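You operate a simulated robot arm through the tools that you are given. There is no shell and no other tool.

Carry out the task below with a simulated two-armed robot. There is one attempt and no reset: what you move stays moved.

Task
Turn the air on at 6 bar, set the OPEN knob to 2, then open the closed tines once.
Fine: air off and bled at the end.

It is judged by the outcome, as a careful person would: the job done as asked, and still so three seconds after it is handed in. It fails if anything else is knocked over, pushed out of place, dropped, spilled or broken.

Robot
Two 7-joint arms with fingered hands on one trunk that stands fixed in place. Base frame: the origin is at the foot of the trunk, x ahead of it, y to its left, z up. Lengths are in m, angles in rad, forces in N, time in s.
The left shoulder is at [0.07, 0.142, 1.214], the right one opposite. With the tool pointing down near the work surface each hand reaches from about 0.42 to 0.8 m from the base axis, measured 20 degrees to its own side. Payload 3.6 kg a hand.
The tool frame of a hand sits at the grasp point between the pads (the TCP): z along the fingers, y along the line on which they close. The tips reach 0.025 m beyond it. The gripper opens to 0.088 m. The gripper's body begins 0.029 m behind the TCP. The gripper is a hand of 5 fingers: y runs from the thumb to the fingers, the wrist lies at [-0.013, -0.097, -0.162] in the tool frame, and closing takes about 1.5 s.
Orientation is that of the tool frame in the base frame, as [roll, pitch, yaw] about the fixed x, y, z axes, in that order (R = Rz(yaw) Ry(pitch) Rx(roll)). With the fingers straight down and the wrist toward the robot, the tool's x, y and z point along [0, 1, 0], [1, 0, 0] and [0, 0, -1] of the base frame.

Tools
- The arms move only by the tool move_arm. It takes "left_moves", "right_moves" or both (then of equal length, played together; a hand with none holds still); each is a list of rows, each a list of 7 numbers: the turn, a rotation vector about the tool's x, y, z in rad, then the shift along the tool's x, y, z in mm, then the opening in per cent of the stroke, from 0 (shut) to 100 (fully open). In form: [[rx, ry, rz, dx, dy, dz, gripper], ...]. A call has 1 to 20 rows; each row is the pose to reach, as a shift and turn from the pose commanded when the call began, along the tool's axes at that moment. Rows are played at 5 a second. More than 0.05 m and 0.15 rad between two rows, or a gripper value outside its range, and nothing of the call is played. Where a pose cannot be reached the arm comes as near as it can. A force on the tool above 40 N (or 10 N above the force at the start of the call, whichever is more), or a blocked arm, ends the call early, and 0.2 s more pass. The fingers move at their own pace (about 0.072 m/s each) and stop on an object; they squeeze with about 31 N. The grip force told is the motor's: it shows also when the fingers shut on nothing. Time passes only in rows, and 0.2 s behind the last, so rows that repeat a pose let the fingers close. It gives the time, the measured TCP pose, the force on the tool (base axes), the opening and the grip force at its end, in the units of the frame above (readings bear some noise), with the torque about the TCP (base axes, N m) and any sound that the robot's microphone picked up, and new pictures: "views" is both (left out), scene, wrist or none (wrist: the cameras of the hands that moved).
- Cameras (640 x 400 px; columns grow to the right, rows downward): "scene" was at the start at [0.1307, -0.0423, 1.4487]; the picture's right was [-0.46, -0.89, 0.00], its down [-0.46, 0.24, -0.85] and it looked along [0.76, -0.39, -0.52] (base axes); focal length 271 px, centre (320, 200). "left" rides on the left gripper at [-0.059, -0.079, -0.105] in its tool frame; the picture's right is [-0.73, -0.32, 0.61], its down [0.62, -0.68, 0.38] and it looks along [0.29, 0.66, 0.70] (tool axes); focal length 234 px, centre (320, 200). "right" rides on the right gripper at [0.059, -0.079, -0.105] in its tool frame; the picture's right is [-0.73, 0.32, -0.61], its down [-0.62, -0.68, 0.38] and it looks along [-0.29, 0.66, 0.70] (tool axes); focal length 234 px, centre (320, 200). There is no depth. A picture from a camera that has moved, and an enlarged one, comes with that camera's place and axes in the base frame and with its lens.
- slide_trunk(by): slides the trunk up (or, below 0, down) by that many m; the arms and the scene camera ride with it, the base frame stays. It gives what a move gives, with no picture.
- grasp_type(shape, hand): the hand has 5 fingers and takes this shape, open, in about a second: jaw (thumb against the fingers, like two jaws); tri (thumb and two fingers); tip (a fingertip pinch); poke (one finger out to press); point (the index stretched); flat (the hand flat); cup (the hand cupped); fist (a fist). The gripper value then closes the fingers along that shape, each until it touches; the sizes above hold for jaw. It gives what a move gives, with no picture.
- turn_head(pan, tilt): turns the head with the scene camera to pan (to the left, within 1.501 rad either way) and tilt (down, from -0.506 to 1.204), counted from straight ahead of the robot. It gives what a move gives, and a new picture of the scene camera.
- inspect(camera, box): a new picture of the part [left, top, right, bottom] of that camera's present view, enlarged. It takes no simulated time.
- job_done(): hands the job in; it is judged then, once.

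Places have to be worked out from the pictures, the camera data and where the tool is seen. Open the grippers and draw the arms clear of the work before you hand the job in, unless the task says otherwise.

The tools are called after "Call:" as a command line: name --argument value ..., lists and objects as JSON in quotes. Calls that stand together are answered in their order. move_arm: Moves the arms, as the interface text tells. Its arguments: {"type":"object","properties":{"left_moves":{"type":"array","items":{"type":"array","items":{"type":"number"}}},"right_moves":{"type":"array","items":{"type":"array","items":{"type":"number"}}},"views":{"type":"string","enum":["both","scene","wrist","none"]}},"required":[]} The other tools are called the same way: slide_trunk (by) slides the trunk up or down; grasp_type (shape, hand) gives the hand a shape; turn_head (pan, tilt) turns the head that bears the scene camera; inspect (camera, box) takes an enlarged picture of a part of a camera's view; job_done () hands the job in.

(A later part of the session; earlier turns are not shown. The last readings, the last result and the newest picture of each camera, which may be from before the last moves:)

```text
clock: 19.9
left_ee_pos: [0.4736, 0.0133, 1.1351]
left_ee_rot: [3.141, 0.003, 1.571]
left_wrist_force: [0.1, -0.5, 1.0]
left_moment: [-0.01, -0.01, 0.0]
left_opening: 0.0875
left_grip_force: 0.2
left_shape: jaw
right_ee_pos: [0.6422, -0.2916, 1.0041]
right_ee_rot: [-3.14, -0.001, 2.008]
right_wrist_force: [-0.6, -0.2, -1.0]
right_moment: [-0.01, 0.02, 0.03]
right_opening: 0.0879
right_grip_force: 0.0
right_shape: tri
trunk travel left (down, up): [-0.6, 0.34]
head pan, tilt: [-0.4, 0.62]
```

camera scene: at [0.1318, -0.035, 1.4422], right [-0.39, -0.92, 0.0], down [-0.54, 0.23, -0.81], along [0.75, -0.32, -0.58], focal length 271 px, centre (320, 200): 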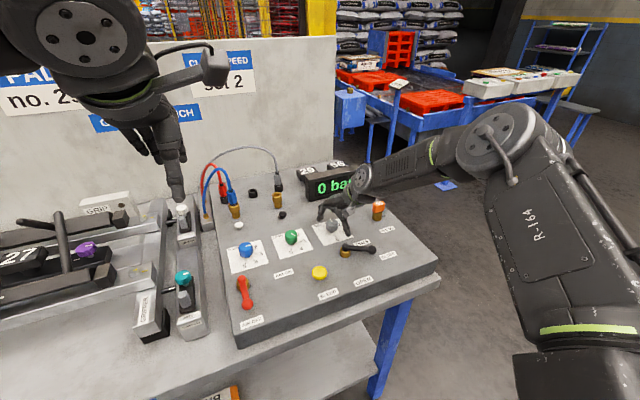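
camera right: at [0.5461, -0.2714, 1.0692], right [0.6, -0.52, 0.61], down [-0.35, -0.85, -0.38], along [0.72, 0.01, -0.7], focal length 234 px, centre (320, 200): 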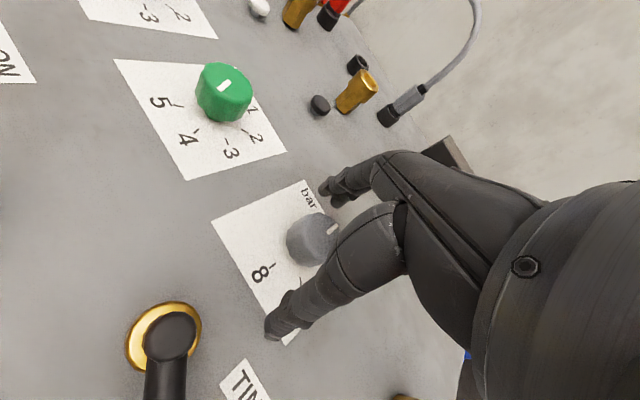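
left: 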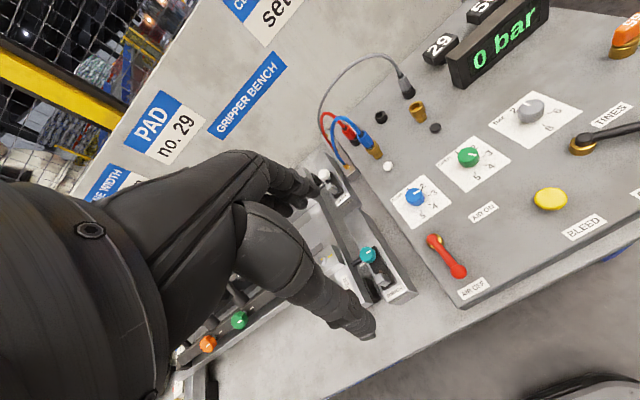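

The trunk is down and the hand is at z≈1.004. I shift onto the knob axis and lower to z≈0.955, fingers open.

Call:
move_arm --right_moves '[[0, 0, 0, -2.4, 8.9, 0, 100], [0, 0, 0, -2.4, 8.9, 15, 100], [0, 0, 0, -2.4, 8.9, 30, 100], [0, 0, 0, -2.4, 8.9, 40, 100], [0, 0, 0, -2.4, 8.9, 49, 100], [0, 0, 0, -2.4, 8.9, 49, 100]]' --views "both"

Call:
inspect --camera "right" --box '[200, 140, 400, 360]'

Call:
inspect --camera "scene" --box '[290, 100, 430, 230]'

```text
clock: 21.3
left_ee_pos: [0.4733, 0.0131, 1.1363]
left_ee_rot: [3.141, 0.001, 1.571]
left_wrist_force: [-0.3, 0.1, -0.4]
left_moment: [0.0, -0.02, -0.03]
left_opening: 0.0876
left_grip_force: 0.1
left_shape: jaw
right_ee_pos: [0.6515, -0.2886, 0.9543]
right_ee_rot: [-3.14, 0.002, 2.008]
right_wrist_force: [0.1, 0.2, 0.0]
right_moment: [-0.01, -0.02, -0.02]
right_opening: 0.088
right_grip_force: 0.0
right_shape: tri
trunk travel left (down, up): [-0.6, 0.34]
head pan, tilt: [-0.4, 0.62]
camera scene: at [0.1317, -0.035, 1.2922], right [-0.39, -0.92, 0.0], down [-0.54, 0.23, -0.81], along [0.75, -0.32, -0.58], focal length 271 px, centre (320, 200)
camera right: at [0.5555, -0.2697, 1.0593], right [0.6, -0.52, 0.61], down [-0.35, -0.85, -0.38], along [0.72, 0.01, -0.7], focal length 234 px, centre (320, 200)
```

scene: 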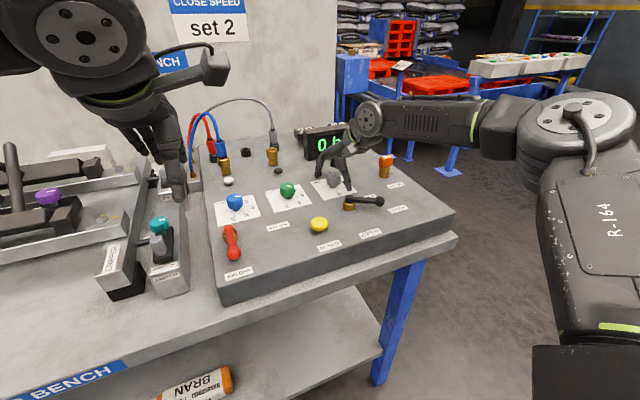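
right: 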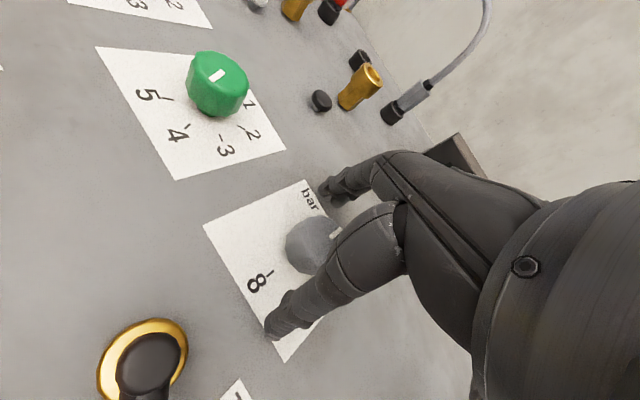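

```text
1.82 times, centred on (300, 250) of right
camera zoom: at [0.5555, -0.2697, 1.0593], right [0.6, -0.52, 0.61], down [-0.35, -0.85, -0.38], along [0.72, 0.01, -0.7], focal length 426 px, centre (356, 109)
```

zoom: 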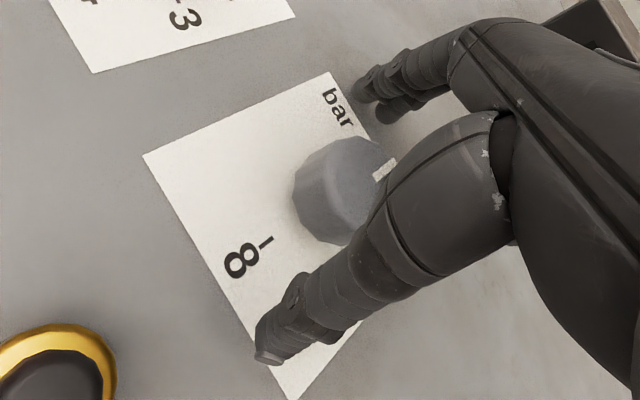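

```text
3.08 times, centred on (360, 165) of scene
camera zoom: at [0.1317, -0.035, 1.2922], right [-0.39, -0.92, 0.0], down [-0.54, 0.23, -0.81], along [0.75, -0.32, -0.58], focal length 835 px, centre (197, 308)
```

zoom: 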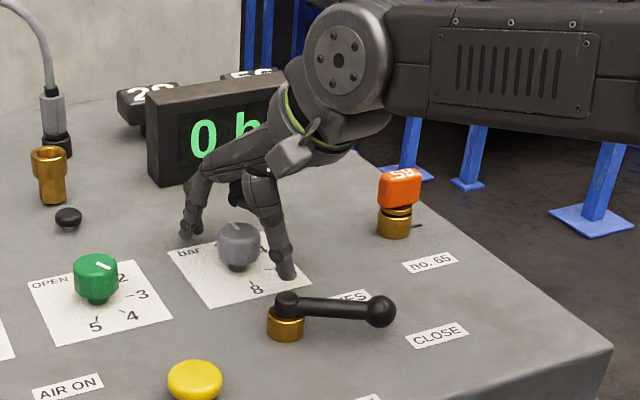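

The fingers straddle the bar knob. I close on it and check the grip.

Call:
move_arm --right_moves '[[0, 0, 0, 0, 0, 0, 60], [0, 0, 0, 0, 0, 0, 40], [0, 0, 0, 0, 0, 0, 20], [0, 0, 0, 0, 0, 0, 0], [0, 0, 0, 0, 0, 0, 0], [0, 0, 0, 0, 0, 0, 0], [0, 0, 0, 0, 0, 0, 0], [0, 0, 0, 0, 0, 0, 0]]' --views "both"

Call:
inspect --camera "right" --box '[200, 140, 400, 360]'

Call:
inspect --camera "scene" --box '[290, 100, 430, 230]'

```text
clock: 23.1
left_ee_pos: [0.4721, 0.0134, 1.1365]
left_ee_rot: [3.141, 0.0, 1.572]
left_wrist_force: [-0.4, 0.7, 0.2]
left_moment: [0.0, 0.02, 0.01]
left_opening: 0.0879
left_grip_force: 0.0
left_shape: jaw
right_ee_pos: [0.6507, -0.2883, 0.9537]
right_ee_rot: [3.141, -0.001, 2.008]
right_wrist_force: [-2.8, 0.1, -2.5]
right_moment: [0.03, 0.06, -0.01]
right_opening: 0.0249
right_grip_force: 30.9
right_shape: tri
trunk travel left (down, up): [-0.6, 0.34]
head pan, tilt: [-0.4, 0.62]
camera scene: at [0.1313, -0.0355, 1.2922], right [-0.39, -0.92, 0.0], down [-0.53, 0.23, -0.81], along [0.75, -0.32, -0.58], focal length 271 px, centre (320, 200)
camera right: at [0.5552, -0.27, 1.0594], right [0.6, -0.52, 0.61], down [-0.35, -0.85, -0.38], along [0.72, 0.01, -0.7], focal length 234 px, centre (320, 200)
```

scene: 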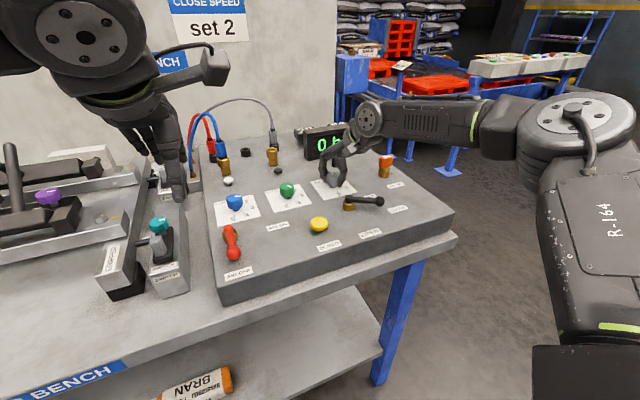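
right: 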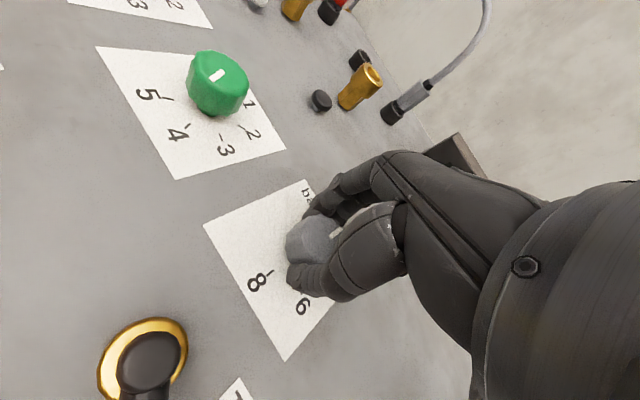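

```text
1.82 times, centred on (300, 250) of right
camera zoom: at [0.5552, -0.27, 1.0594], right [0.6, -0.52, 0.61], down [-0.35, -0.85, -0.38], along [0.72, 0.01, -0.7], focal length 426 px, centre (356, 109)
```

zoom: 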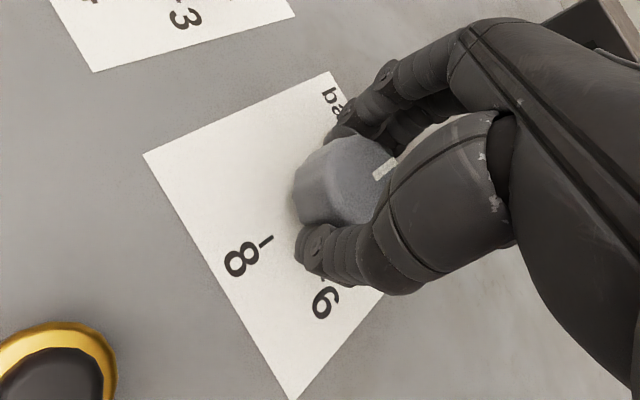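

```text
3.08 times, centred on (360, 165) of scene
camera zoom: at [0.1313, -0.0355, 1.2922], right [-0.39, -0.92, 0.0], down [-0.53, 0.23, -0.81], along [0.75, -0.32, -0.58], focal length 835 px, centre (197, 308)
```

zoom: 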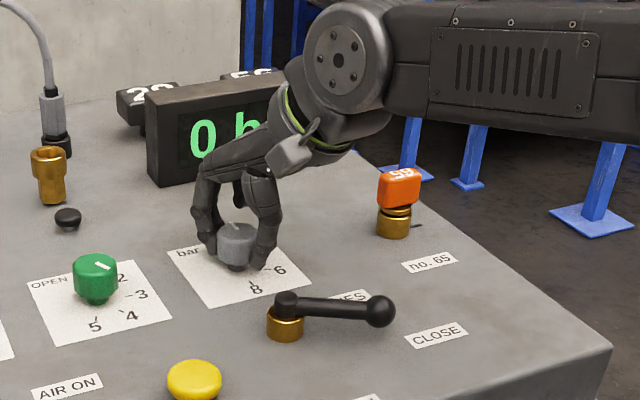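

The knob is held firmly (30.9 N, pointer still at 2). I turn it clockwise about 60° in small steps.

Call:
move_arm --right_moves '[[0, 0, 0.1, 0, 0, 0, 0], [0, 0, 0.2, 0, 0, 0, 0], [0, 0, 0.3, 0, 0, 0, 0], [0, 0, 0.4, 0, 0, 0, 0], [0, 0, 0.5, 0, 0, 0, 0], [0, 0, 0.6, 0, 0, 0, 0], [0, 0, 0.7, 0, 0, 0, 0], [0, 0, 0.8, 0, 0, 0, 0], [0, 0, 0.9, 0, 0, 0, 0], [0, 0, 1.0, 0, 0, 0, 0], [0, 0, 1.05, 0, 0, 0, 0], [0, 0, 1.05, 0, 0, 0, 0]]' --views "both"

Call:
inspect --camera "scene" --box '[290, 100, 430, 230]'

Call:
inspect --camera "right" --box '[200, 140, 400, 360]'

```text
clock: 25.7
left_ee_pos: [0.4718, 0.0132, 1.1366]
left_ee_rot: [3.141, -0.001, 1.571]
left_wrist_force: [0.0, -0.7, 0.8]
left_moment: [0.02, 0.01, 0.0]
left_opening: 0.0878
left_grip_force: 0.0
left_shape: jaw
right_ee_pos: [0.6527, -0.2894, 0.9541]
right_ee_rot: [3.141, 0.0, 0.956]
right_wrist_force: [-4.1, 0.1, -4.0]
right_moment: [0.02, 0.03, 0.04]
right_opening: 0.0245
right_grip_force: 30.6
right_shape: tri
trunk travel left (down, up): [-0.6, 0.34]
head pan, tilt: [-0.4, 0.62]
camera scene: at [0.1314, -0.0355, 1.2922], right [-0.39, -0.92, 0.0], down [-0.53, 0.23, -0.81], along [0.75, -0.32, -0.58], focal length 271 px, centre (320, 200)
camera right: at [0.6217, -0.1964, 1.0595], right [-0.15, -0.78, 0.61], down [-0.92, -0.12, -0.38], along [0.37, -0.62, -0.7], focal length 234 px, centre (320, 200)
```

scene: 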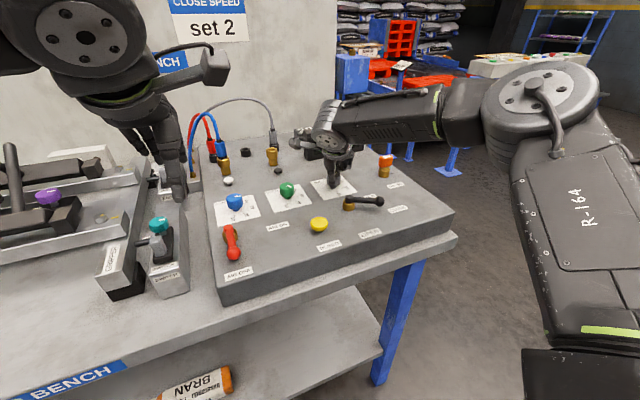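
right: 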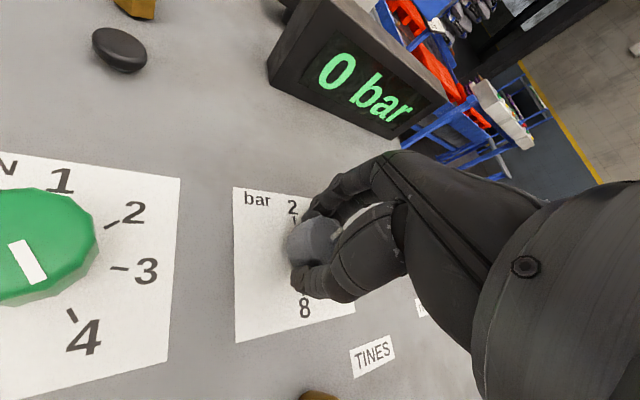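

```text
3.08 times, centred on (360, 165) of scene
camera zoom: at [0.1314, -0.0355, 1.2922], right [-0.39, -0.92, 0.0], down [-0.53, 0.23, -0.81], along [0.75, -0.32, -0.58], focal length 835 px, centre (197, 308)
```

zoom: 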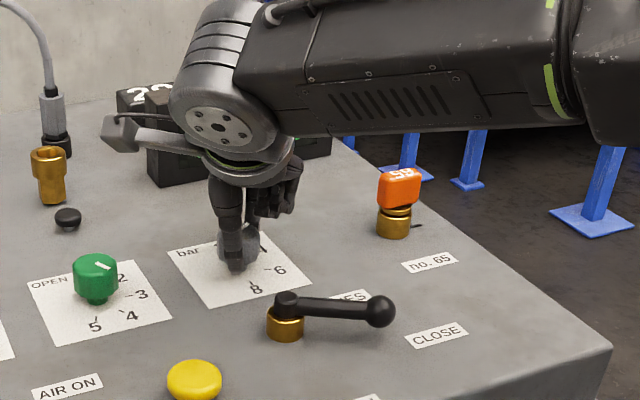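

```text
1.82 times, centred on (300, 250) of right
camera zoom: at [0.6217, -0.1964, 1.0595], right [-0.15, -0.78, 0.61], down [-0.92, -0.12, -0.38], along [0.37, -0.62, -0.7], focal length 426 px, centre (356, 109)
```

zoom: 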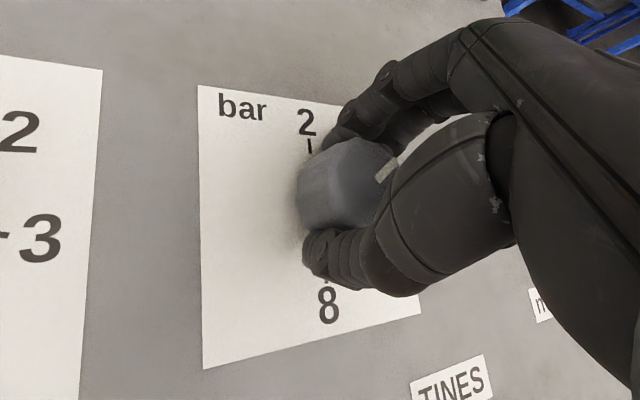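

The knob followed the hand with no slip to about 60° (≈4 bar). I open, rise 30 mm, and turn the hand back to φ=−25° for a second grip.

Call:
move_arm --right_moves '[[0, 0, 0, 0, 0, 0, 60], [0, 0, 0, 0, 0, 0, 100], [0, 0, 0, 0, 0, 0, 100], [0, 0, 0, 0, 0, 0, 100], [0, 0, 0, 0, 0, -15, 100], [0, 0, 0, 0, 0, -30, 100], [0, 0, -0.13, 0, 0, -40, 100], [0, 0, -0.26, 0, 0, -40, 100], [0, 0, -0.39, 0, 0, -40, 100], [0, 0, -0.52, 0, 0, -40, 100], [0, 0, -0.65, 0, 0, -40, 100], [0, 0, -0.78, 0, 0, -40, 100], [0, 0, -0.91, 0, 0, -40, 100], [0, 0, -1.05, 0, 0, -40, 100], [0, 0, -1.05, 0, 0, -40, 100]]' --views "both"

Call:
inspect --camera "scene" --box '[290, 130, 410, 230]'

Call:
inspect --camera "right" --box '[200, 160, 360, 340]'

```text
clock: 28.9
left_ee_pos: [0.4723, 0.0132, 1.1355]
left_ee_rot: [-3.14, 0.003, 1.575]
left_wrist_force: [-0.2, -0.8, 0.0]
left_moment: [0.01, 0.0, 0.02]
left_opening: 0.0877
left_grip_force: 0.0
left_shape: jaw
right_ee_pos: [0.6509, -0.2895, 0.9942]
right_ee_rot: [-3.14, 0.0, 2.009]
right_wrist_force: [0.2, 0.1, -0.3]
right_moment: [-0.02, -0.03, -0.01]
right_opening: 0.0879
right_grip_force: 0.0
right_shape: tri
trunk travel left (down, up): [-0.6, 0.34]
head pan, tilt: [-0.4, 0.62]
camera scene: at [0.1315, -0.035, 1.2922], right [-0.39, -0.92, 0.0], down [-0.53, 0.23, -0.81], along [0.75, -0.32, -0.58], focal length 271 px, centre (320, 200)
camera right: at [0.5556, -0.2696, 1.0998], right [0.6, -0.52, 0.61], down [-0.35, -0.85, -0.38], along [0.72, 0.02, -0.7], focal length 234 px, centre (320, 200)
```

scene: 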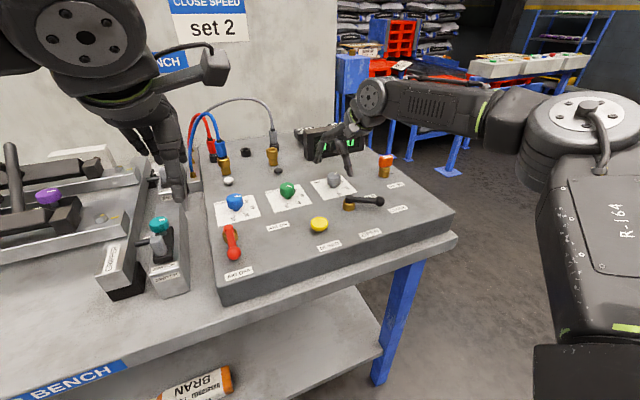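
right: 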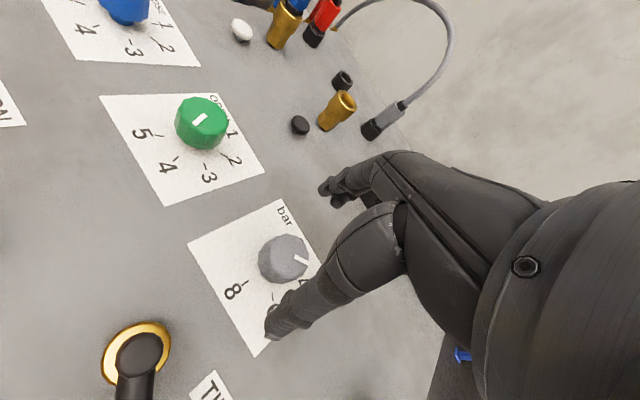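

```text
4.00 times, centred on (350, 180) of scene
camera zoom: at [0.1315, -0.035, 1.2922], right [-0.39, -0.92, 0.0], down [-0.53, 0.23, -0.81], along [0.75, -0.32, -0.58], focal length 1085 px, centre (200, 280)
```

zoom: 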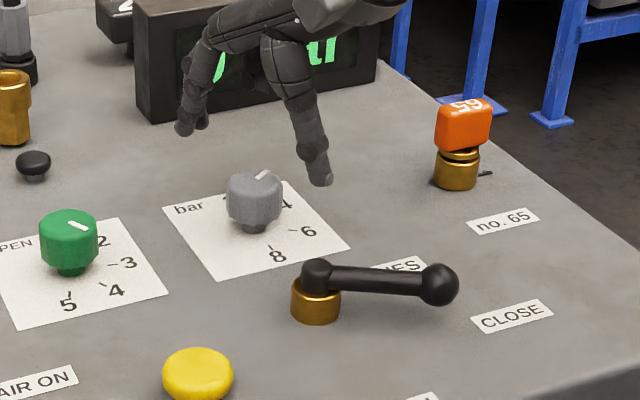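

```text
2.22 times, centred on (280, 250) of right
camera zoom: at [0.5556, -0.2696, 1.0998], right [0.6, -0.52, 0.61], down [-0.35, -0.85, -0.38], along [0.72, 0.02, -0.7], focal length 520 px, centre (409, 89)
```

zoom: 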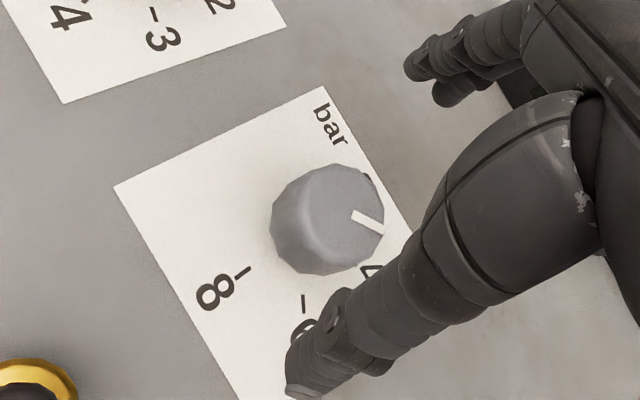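

The pointer reads 60°, exactly at 4 bar. I lower, grip again and turn another 60° to 6.

Call:
move_arm --right_moves '[[0, 0, 0, 0, 0, 20, 100], [0, 0, 0, 0, 0, 40, 100], [0, 0, 0, 0, 0, 40, 60], [0, 0, 0, 0, 0, 40, 30], [0, 0, 0, 0, 0, 40, 0], [0, 0, 0, 0, 0, 40, 0], [0, 0, 0, 0, 0, 40, 0], [0, 0, 0, 0, 0, 40, 0], [0, 0, 0, 0, 0, 40, 0], [0, 0, 0, 0, 0, 40, 0]]' --views "wrist"

Call:
inspect --camera "right" --box '[200, 160, 360, 340]'

```text
clock: 31.1
left_ee_pos: [0.4731, 0.0138, 1.1359]
left_ee_rot: [3.14, -0.001, 1.572]
left_wrist_force: [0.0, 0.6, 0.4]
left_moment: [-0.02, -0.02, 0.01]
left_opening: 0.0882
left_grip_force: 0.0
left_shape: jaw
right_ee_pos: [0.6523, -0.2892, 0.953]
right_ee_rot: [-3.141, 0.0, 2.008]
right_wrist_force: [-0.9, 0.1, -1.7]
right_moment: [0.01, -0.02, -0.01]
right_opening: 0.0264
right_grip_force: 30.7
right_shape: tri
trunk travel left (down, up): [-0.6, 0.34]
head pan, tilt: [-0.4, 0.62]
camera right: at [0.5564, -0.2692, 1.0594], right [0.6, -0.52, 0.61], down [-0.35, -0.85, -0.38], along [0.72, 0.01, -0.7], focal length 234 px, centre (320, 200)
```

right: 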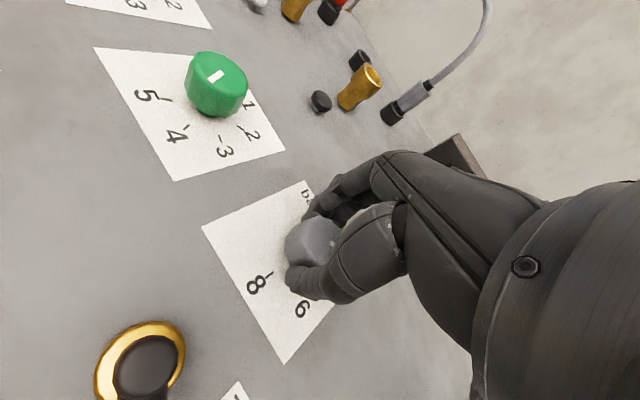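

```text
2.22 times, centred on (280, 250) of right
camera zoom: at [0.5564, -0.2692, 1.0594], right [0.6, -0.52, 0.61], down [-0.35, -0.85, -0.38], along [0.72, 0.01, -0.7], focal length 520 px, centre (409, 89)
```

zoom: 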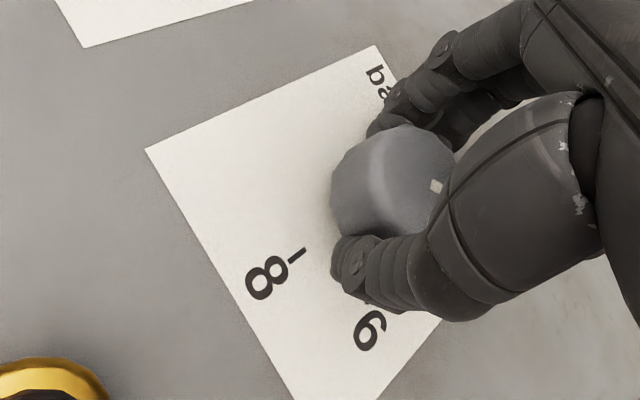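

The knob is gripped again with the pointer unchanged at 4. I turn 60° clockwise.

Call:
move_arm --right_moves '[[0, 0, 0.1, 0, 0, 0, 0], [0, 0, 0.2, 0, 0, 0, 0], [0, 0, 0.3, 0, 0, 0, 0], [0, 0, 0.4, 0, 0, 0, 0], [0, 0, 0.5, 0, 0, 0, 0], [0, 0, 0.6, 0, 0, 0, 0], [0, 0, 0.7, 0, 0, 0, 0], [0, 0, 0.8, 0, 0, 0, 0], [0, 0, 0.9, 0, 0, 0, 0], [0, 0, 1.0, 0, 0, 0, 0], [0, 0, 1.047, 0, 0, 0, 0], [0, 0, 1.047, 0, 0, 0, 0], [0, 0, 1.047, 0, 0, 0, 60], [0, 0, 1.047, 0, 0, 0, 100], [0, 0, 1.047, 0, 0, 0, 100], [0, 0, 1.047, 0, 0, 0, 100], [0, 0, 1.047, 0, 0, -20, 100], [0, 0, 1.047, 0, 0, -45, 100], [0, 0, 1.047, 0, 0, -70, 100]]' --views "both"

Call:
inspect --camera "right" --box '[200, 160, 380, 360]'

Call:
inspect --camera "scene" --box '[290, 130, 410, 230]'

```text
clock: 35.1
left_ee_pos: [0.4724, 0.0147, 1.1354]
left_ee_rot: [-3.141, 0.003, 1.574]
left_wrist_force: [-0.4, -0.3, -0.4]
left_moment: [-0.01, -0.03, -0.02]
left_opening: 0.0875
left_grip_force: 0.0
left_shape: jaw
right_ee_pos: [0.6503, -0.29, 1.025]
right_ee_rot: [3.14, 0.0, 0.961]
right_wrist_force: [0.1, 0.3, -0.6]
right_moment: [-0.01, 0.02, 0.01]
right_opening: 0.0877
right_grip_force: 0.2
right_shape: tri
trunk travel left (down, up): [-0.6, 0.34]
head pan, tilt: [-0.4, 0.62]
camera scene: at [0.1314, -0.035, 1.2922], right [-0.39, -0.92, 0.0], down [-0.53, 0.23, -0.81], along [0.75, -0.32, -0.58], focal length 271 px, centre (320, 200)
camera right: at [0.6199, -0.1961, 1.13], right [-0.15, -0.78, 0.61], down [-0.92, -0.12, -0.38], along [0.37, -0.61, -0.7], focal length 234 px, centre (320, 200)
```

scene: 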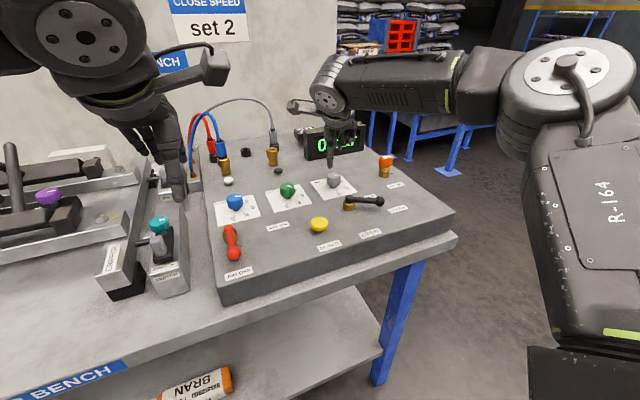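
right: 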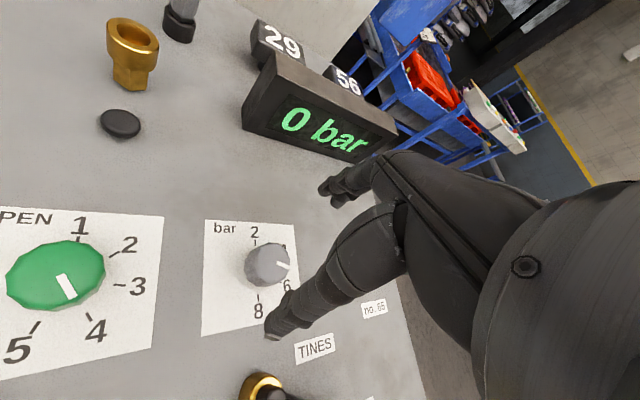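

```text
2.00 times, centred on (290, 260) of right
camera zoom: at [0.6199, -0.1961, 1.13], right [-0.15, -0.78, 0.61], down [-0.92, -0.12, -0.38], along [0.37, -0.61, -0.7], focal length 468 px, centre (380, 80)
```

zoom: 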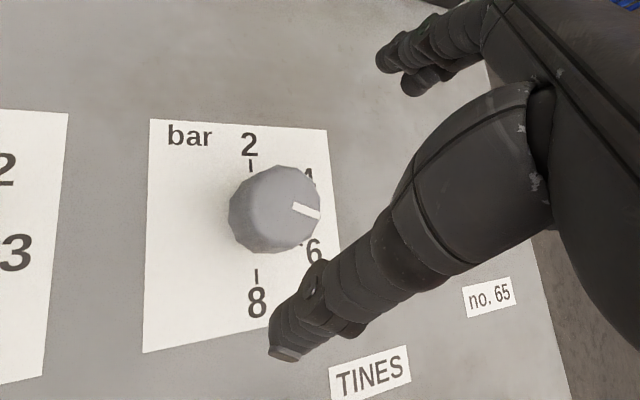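

```text
4.00 times, centred on (350, 180) of scene
camera zoom: at [0.1314, -0.035, 1.2922], right [-0.39, -0.92, 0.0], down [-0.53, 0.23, -0.81], along [0.75, -0.32, -0.58], focal length 1085 px, centre (200, 280)
```

zoom: 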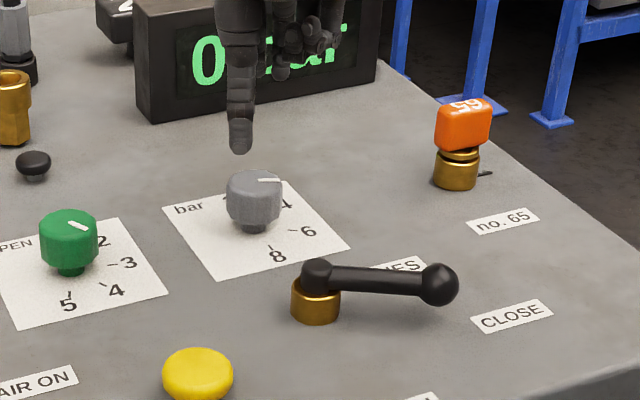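

The pointer looks slightly short of 6 (≈110°). I zoom in more to measure precisely.

Call:
inspect --camera "right" --box '[225, 215, 315, 325]'

Call:
inspect --camera "scene" --box '[310, 160, 360, 205]'

```text
3.64 times, centred on (270, 270) of right
camera zoom: at [0.6199, -0.1961, 1.13], right [-0.15, -0.78, 0.61], down [-0.92, -0.12, -0.38], along [0.37, -0.61, -0.7], focal length 852 px, centre (502, -54)
```

zoom: 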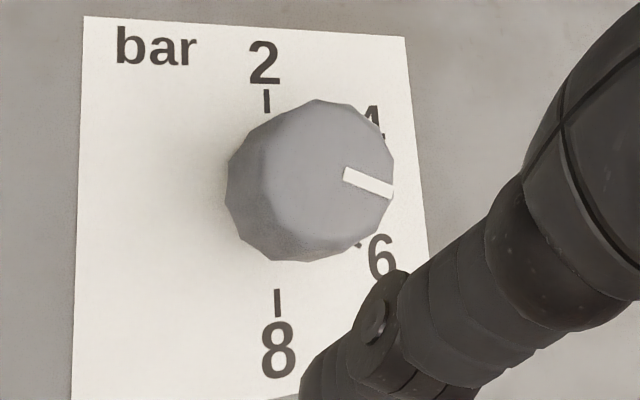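

```text
8.89 times, centred on (335, 182) of scene
camera zoom: at [0.1314, -0.035, 1.2922], right [-0.39, -0.92, 0.0], down [-0.53, 0.23, -0.81], along [0.75, -0.32, -0.58], focal length 2412 px, centre (187, 356)
```

zoom: 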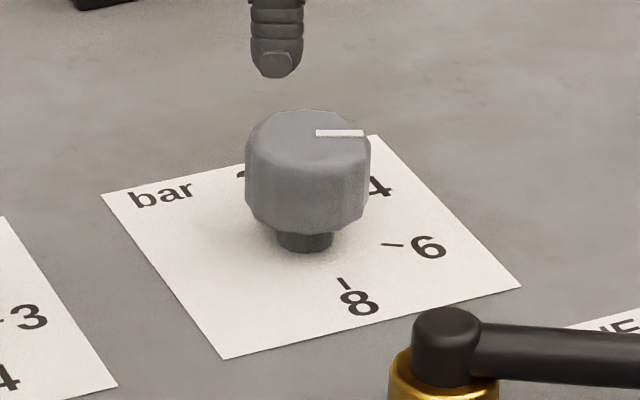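

Both views give a pointer angle of ≈110.5°, about 9.5° short of the 6 tick at 120°. I re-grip with the hand turned back 15° and check before turning on.

Call:
move_arm --right_moves '[[0, 0, -0.13, 0, 0, 0, 100], [0, 0, -0.262, 0, 0, 20, 100], [0, 0, -0.262, 0, 0, 45, 100], [0, 0, -0.262, 0, 0, 70, 100], [0, 0, -0.262, 0, 0, 70, 60], [0, 0, -0.262, 0, 0, 70, 30], [0, 0, -0.262, 0, 0, 70, 0], [0, 0, -0.262, 0, 0, 70, 0], [0, 0, -0.262, 0, 0, 70, 0], [0, 0, -0.262, 0, 0, 70, 0], [0, 0, -0.262, 0, 0, 70, 0], [0, 0, -0.262, 0, 0, 70, 0]]' --views "wrist"

Call:
inspect --camera "right" --box '[240, 190, 350, 320]'

Call:
inspect --camera "scene" --box '[310, 160, 360, 205]'

```text
clock: 37.7
left_ee_pos: [0.473, 0.0132, 1.1356]
left_ee_rot: [3.141, 0.002, 1.574]
left_wrist_force: [-0.5, -0.3, 0.6]
left_moment: [-0.03, 0.02, -0.03]
left_opening: 0.0879
left_grip_force: 0.0
left_shape: jaw
right_ee_pos: [0.6509, -0.2889, 0.9554]
right_ee_rot: [3.14, 0.0, 1.222]
right_wrist_force: [-0.8, 1.5, -3.3]
right_moment: [0.04, 0.0, -0.02]
right_opening: 0.0268
right_grip_force: 30.8
right_shape: tri
trunk travel left (down, up): [-0.6, 0.34]
head pan, tilt: [-0.4, 0.62]
camera right: at [0.5981, -0.2074, 1.0598], right [0.06, -0.79, 0.61], down [-0.85, -0.35, -0.38], along [0.52, -0.5, -0.7], focal length 234 px, centre (320, 200)
```

right: 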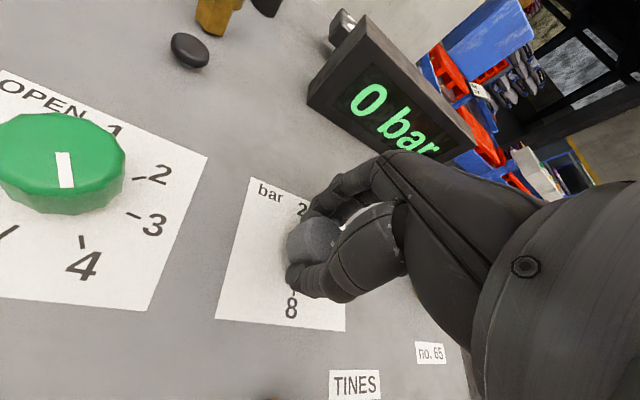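

```text
3.08 times, centred on (295, 255) of right
camera zoom: at [0.5981, -0.2074, 1.0598], right [0.06, -0.79, 0.61], down [-0.85, -0.35, -0.38], along [0.52, -0.5, -0.7], focal length 720 px, centre (397, 31)
```

zoom: 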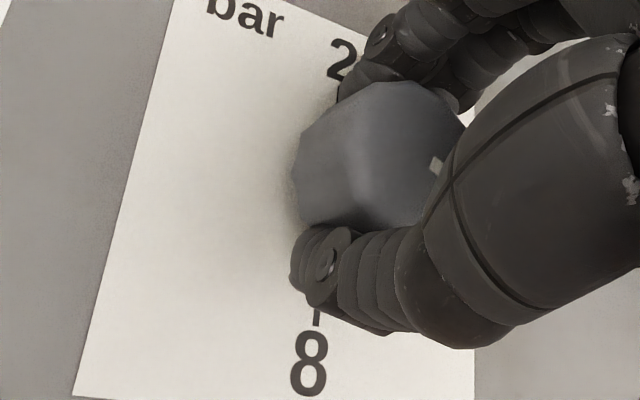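

```text
8.89 times, centred on (335, 182) of scene
camera zoom: at [0.132, -0.0348, 1.2922], right [-0.39, -0.92, 0.0], down [-0.54, 0.23, -0.81], along [0.75, -0.32, -0.58], focal length 2412 px, centre (187, 356)
```

zoom: 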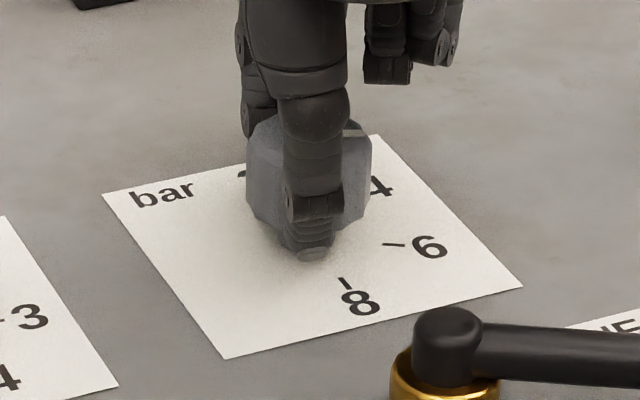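

Gripped at φ=20°. I turn 10° clockwise, hold, release and rise to measure again.

Call:
move_arm --right_moves '[[0, 0, 0.06, 0, 0, 0, 0], [0, 0, 0.12, 0, 0, 0, 0], [0, 0, 0.175, 0, 0, 0, 0], [0, 0, 0.175, 0, 0, 0, 0], [0, 0, 0.175, 0, 0, 0, 40], [0, 0, 0.175, 0, 0, 0, 70], [0, 0, 0.175, 0, 0, 0, 100], [0, 0, 0.175, 0, 0, 0, 100], [0, 0, 0.175, 0, 0, 0, 100], [0, 0, 0.175, 0, 0, -20, 100], [0, 0, 0.175, 0, 0, -45, 100], [0, 0, 0.175, 0, 0, -70, 100]]' --views "wrist"

Call:
inspect --camera "right" --box '[225, 215, 315, 325]'

Call:
inspect --camera "scene" --box '[310, 160, 360, 205]'

```text
clock: 40.3
left_ee_pos: [0.4731, 0.014, 1.1366]
left_ee_rot: [-3.141, 0.002, 1.573]
left_wrist_force: [0.1, -0.8, 1.1]
left_moment: [0.0, -0.01, 0.04]
left_opening: 0.0878
left_grip_force: 0.0
left_shape: jaw
right_ee_pos: [0.6512, -0.29, 1.0241]
right_ee_rot: [-3.141, 0.001, 1.047]
right_wrist_force: [-0.2, 0.3, 1.1]
right_moment: [-0.02, -0.01, 0.0]
right_opening: 0.0876
right_grip_force: 0.1
right_shape: tri
trunk travel left (down, up): [-0.6, 0.34]
head pan, tilt: [-0.4, 0.62]
camera right: at [0.6127, -0.1998, 1.13], right [-0.08, -0.79, 0.61], down [-0.9, -0.2, -0.38], along [0.42, -0.58, -0.7], focal length 234 px, centre (320, 200)
```

right: 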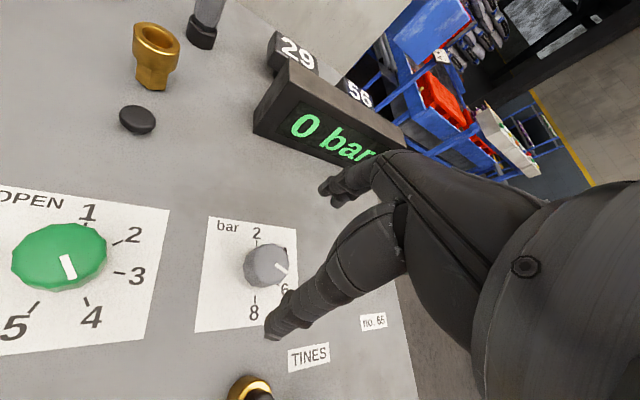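

```text
3.64 times, centred on (270, 270) of right
camera zoom: at [0.6127, -0.1998, 1.13], right [-0.08, -0.79, 0.61], down [-0.9, -0.2, -0.38], along [0.42, -0.58, -0.7], focal length 852 px, centre (502, -54)
```

zoom: 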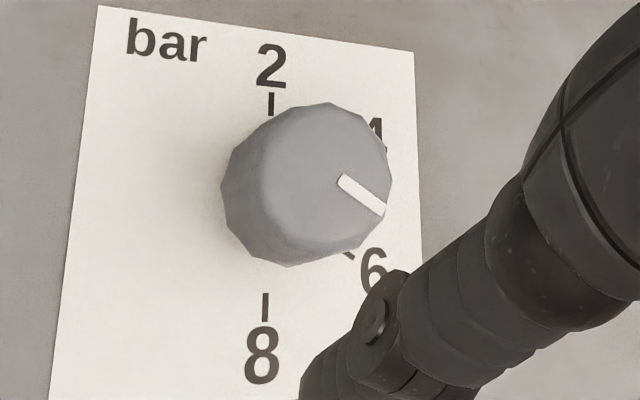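

```text
8.89 times, centred on (335, 182) of scene
camera zoom: at [0.1314, -0.035, 1.2922], right [-0.39, -0.92, 0.0], down [-0.53, 0.23, -0.81], along [0.75, -0.32, -0.58], focal length 2412 px, centre (187, 356)
```

zoom: 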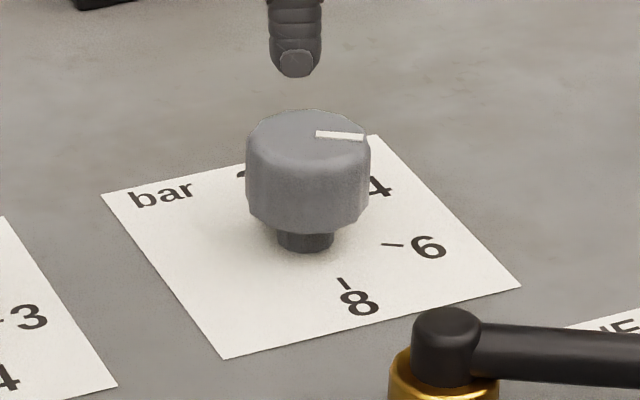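

Both views now give ≈120°, so the bar knob is at 6. I move the hand 0.12 m left over the OPEN knob and lower it, fingers open.

Call:
move_arm --right_moves '[[0, 0, -0.05, 26, -15, 0, 100], [0, 0, -0.05, 52, -30, 0, 100], [0, 0, -0.05, 78, -45, 0, 100], [0, 0, -0.05, 103.9, -60, 0, 100], [0, 0, -0.05, 103.9, -60, 20, 100], [0, 0, -0.05, 103.9, -60, 45, 100], [0, 0, -0.05, 103.9, -60, 70, 100], [0, 0, -0.05, 103.9, -60, 70, 100]]' --views "both"

Call:
inspect --camera "right" --box '[200, 160, 380, 360]'

Call:
inspect --camera "scene" --box '[250, 150, 340, 230]'

```text
clock: 42.1
left_ee_pos: [0.4733, 0.0139, 1.1359]
left_ee_rot: [3.141, 0.001, 1.571]
left_wrist_force: [0.3, -0.1, 1.2]
left_moment: [-0.01, -0.03, 0.0]
left_opening: 0.0877
left_grip_force: 0.1
left_shape: jaw
right_ee_pos: [0.6271, -0.1933, 0.9585]
right_ee_rot: [3.141, 0.0, 1.097]
right_wrist_force: [-0.4, -0.4, -0.6]
right_moment: [-0.03, 0.01, 0.0]
right_opening: 0.0878
right_grip_force: 0.1
right_shape: tri
right hand out of reach, approached as far as the arm can: row 3, 4, 5, 6, 7, 8
trunk travel left (down, up): [-0.6, 0.34]
head pan, tilt: [-0.4, 0.62]
camera scene: at [0.1317, -0.0351, 1.2922], right [-0.39, -0.92, 0.0], down [-0.54, 0.23, -0.81], along [0.75, -0.32, -0.58], focal length 271 px, centre (320, 200)
camera right: at [0.5844, -0.1041, 1.0646], right [-0.04, -0.79, 0.61], down [-0.89, -0.24, -0.38], along [0.45, -0.56, -0.7], focal length 234 px, centre (320, 200)
```

scene: 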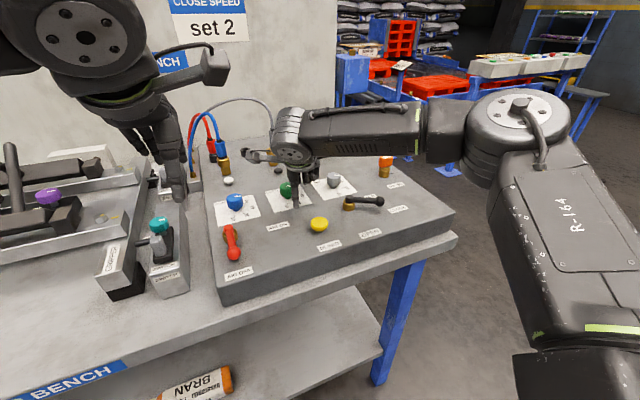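
right: 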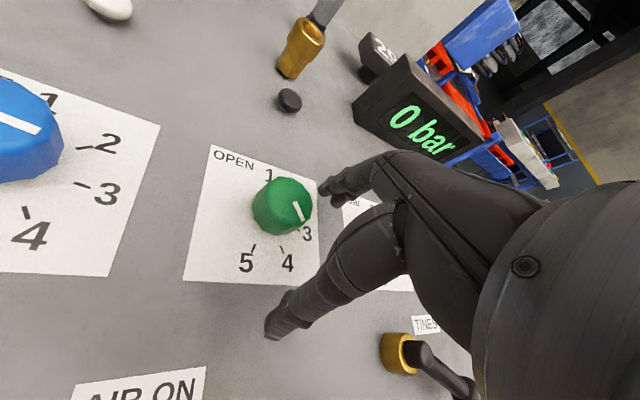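

```text
2.00 times, centred on (290, 260) of right
camera zoom: at [0.5844, -0.1041, 1.0646], right [-0.04, -0.79, 0.61], down [-0.89, -0.24, -0.38], along [0.45, -0.56, -0.7], focal length 468 px, centre (380, 80)
```

zoom: 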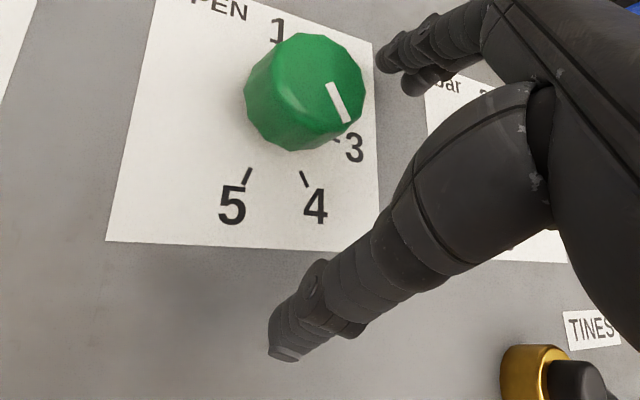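

```text
5.00 times, centred on (295, 190) of scene
camera zoom: at [0.1317, -0.0351, 1.2922], right [-0.39, -0.92, 0.0], down [-0.54, 0.23, -0.81], along [0.75, -0.32, -0.58], focal length 1356 px, centre (445, 250)
```

zoom: 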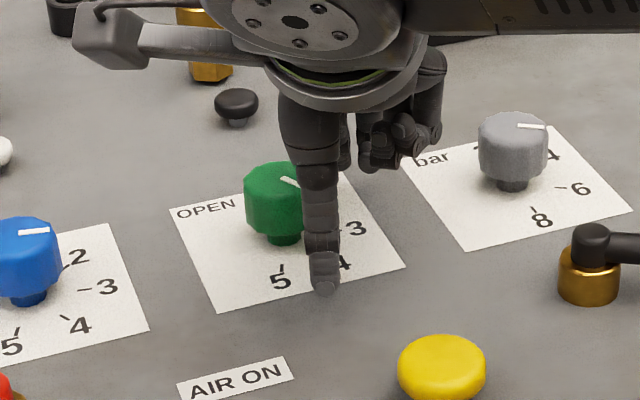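

Towards the centre, φ=+27° is out of reach (TCP stopped at 0.627,-0.193 with nothing touched). I rise, and go to the OPEN knob axis with φ rotated back to 0, watching what is reachable.

Call:
move_arm --right_moves '[[0, 0, 0, 0, 0, -25, 100], [0, 0, 0, 0, 0, -50, 100], [0, 0, 0, 0, 0, -65, 100], [0, 0, -0.12, 8, 3, -65, 100], [0, 0, -0.24, 16, 6, -65, 100], [0, 0, -0.36, 24, 8, -65, 100], [0, 0, -0.474, 31.7, 10.7, -65, 100], [0, 0, -0.474, 31.7, 10.7, -65, 100]]' --views "none"

```text
clock: 43.9
left_ee_pos: [0.4729, 0.0149, 1.1361]
left_ee_rot: [3.14, 0.002, 1.574]
left_wrist_force: [0.0, 0.5, 0.2]
left_moment: [-0.01, 0.02, 0.02]
left_opening: 0.0875
left_grip_force: 0.0
left_shape: jaw
right_ee_pos: [0.6517, -0.1675, 1.0239]
right_ee_rot: [3.141, 0.0, 1.574]
right_wrist_force: [-0.3, -0.9, 0.4]
right_moment: [0.0, 0.0, 0.02]
right_opening: 0.0876
right_grip_force: 0.0
right_shape: tri
trunk travel left (down, up): [-0.6, 0.34]
head pan, tilt: [-0.4, 0.62]
```

Reached at φ=0. I test the counter-clockwise range in the air here.

Call:
move_arm --right_moves '[[0, 0, -0.14, -2.5, 0, 0, 100], [0, 0, -0.28, -2.5, 0, 5, 100], [0, 0, -0.42, -2.5, 0, 10, 100], [0, 0, -0.56, -2.5, 0, 15, 100], [0, 0, -0.7, -2.5, 0, 20, 100], [0, 0, -0.84, -2.5, 0, 25, 100], [0, 0, -0.96, -2.5, 0, 30, 100], [0, 0, -1.05, -2.5, 0, 30, 100], [0, 0, -1.05, -2.5, 0, 30, 100]]' --views "none"

```text
clock: 45.9
left_ee_pos: [0.473, 0.0139, 1.1353]
left_ee_rot: [-3.14, 0.002, 1.572]
left_wrist_force: [-0.2, 0.3, -0.4]
left_moment: [-0.04, -0.01, 0.02]
left_opening: 0.0874
left_grip_force: 0.1
left_shape: jaw
right_ee_pos: [0.6388, -0.1751, 0.9932]
right_ee_rot: [-3.141, 0.002, 2.622]
right_wrist_force: [-0.3, -0.5, 0.3]
right_moment: [0.01, -0.02, -0.02]
right_opening: 0.0876
right_grip_force: 0.0
right_shape: tri
right hand out of reach, approached as far as the arm can: row 7, 8, 9
trunk travel left (down, up): [-0.6, 0.34]
head pan, tilt: [-0.4, 0.62]
```

Counter-clockwise range at the OPEN knob is about 0 to −48°. I return to φ=0 over the knob, lower and grip, then will turn about −46°.

Call:
move_arm --right_moves '[[0, 0, 0.14, -8.1, 10.5, -5, 100], [0, 0, 0.28, -8.1, 10.5, -5, 100], [0, 0, 0.42, -8.1, 10.5, -5, 100], [0, 0, 0.56, -8.1, 10.5, -5, 100], [0, 0, 0.7, -8.1, 10.5, -5, 100], [0, 0, 0.84, -8.1, 10.5, -5, 100], [0, 0, 0.98, -8.1, 10.5, -5, 100], [0, 0, 1.051, -8.1, 10.5, -5, 100], [0, 0, 1.051, -8.1, 10.5, 10, 100], [0, 0, 1.051, -8.1, 10.5, 25, 100], [0, 0, 1.051, -8.1, 10.5, 39, 100], [0, 0, 1.051, -8.1, 10.5, 39, 100]]' --views "both"

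Call:
inspect --camera "scene" --box '[250, 150, 340, 230]'

```text
clock: 48.5
left_ee_pos: [0.473, 0.0139, 1.135]
left_ee_rot: [3.141, 0.002, 1.573]
left_wrist_force: [0.6, 0.4, -0.6]
left_moment: [0.02, 0.03, -0.04]
left_opening: 0.0876
left_grip_force: 0.0
left_shape: jaw
right_ee_pos: [0.6503, -0.1692, 0.9543]
right_ee_rot: [3.14, -0.001, 1.572]
right_wrist_force: [0.1, -0.6, 0.4]
right_moment: [-0.02, 0.03, -0.04]
right_opening: 0.0878
right_grip_force: 0.0
right_shape: tri
right hand out of reach, approached as far as the arm can: row 1
trunk travel left (down, up): [-0.6, 0.34]
head pan, tilt: [-0.4, 0.62]
camera scene: at [0.1316, -0.0351, 1.2922], right [-0.39, -0.92, 0.0], down [-0.54, 0.23, -0.81], along [0.75, -0.32, -0.58], focal length 271 px, centre (320, 200)
camera right: at [0.5722, -0.1109, 1.0598], right [0.32, -0.73, 0.61], down [-0.68, -0.62, -0.38], along [0.66, -0.29, -0.7], focal length 234 px, centre (320, 200)
```

scene: 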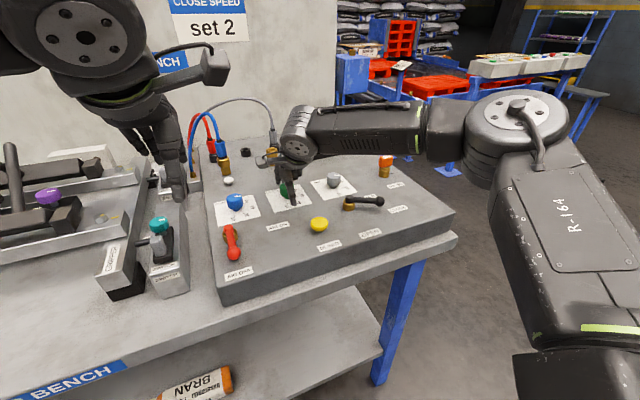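
right: 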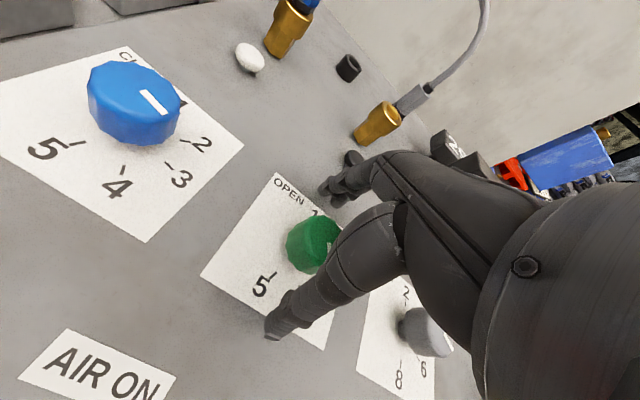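

```text
5.00 times, centred on (295, 190) of scene
camera zoom: at [0.1316, -0.0351, 1.2922], right [-0.39, -0.92, 0.0], down [-0.54, 0.23, -0.81], along [0.75, -0.32, -0.58], focal length 1356 px, centre (445, 250)
```

zoom: 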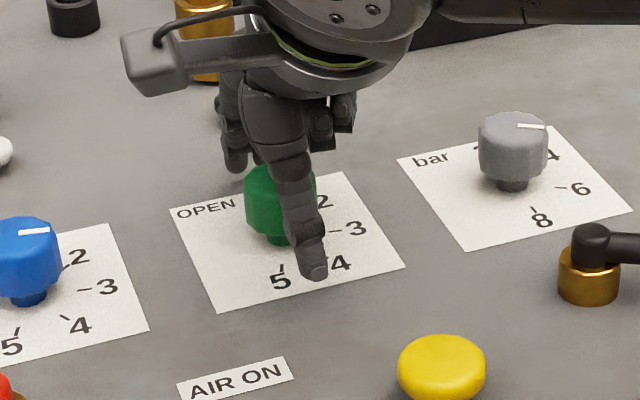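

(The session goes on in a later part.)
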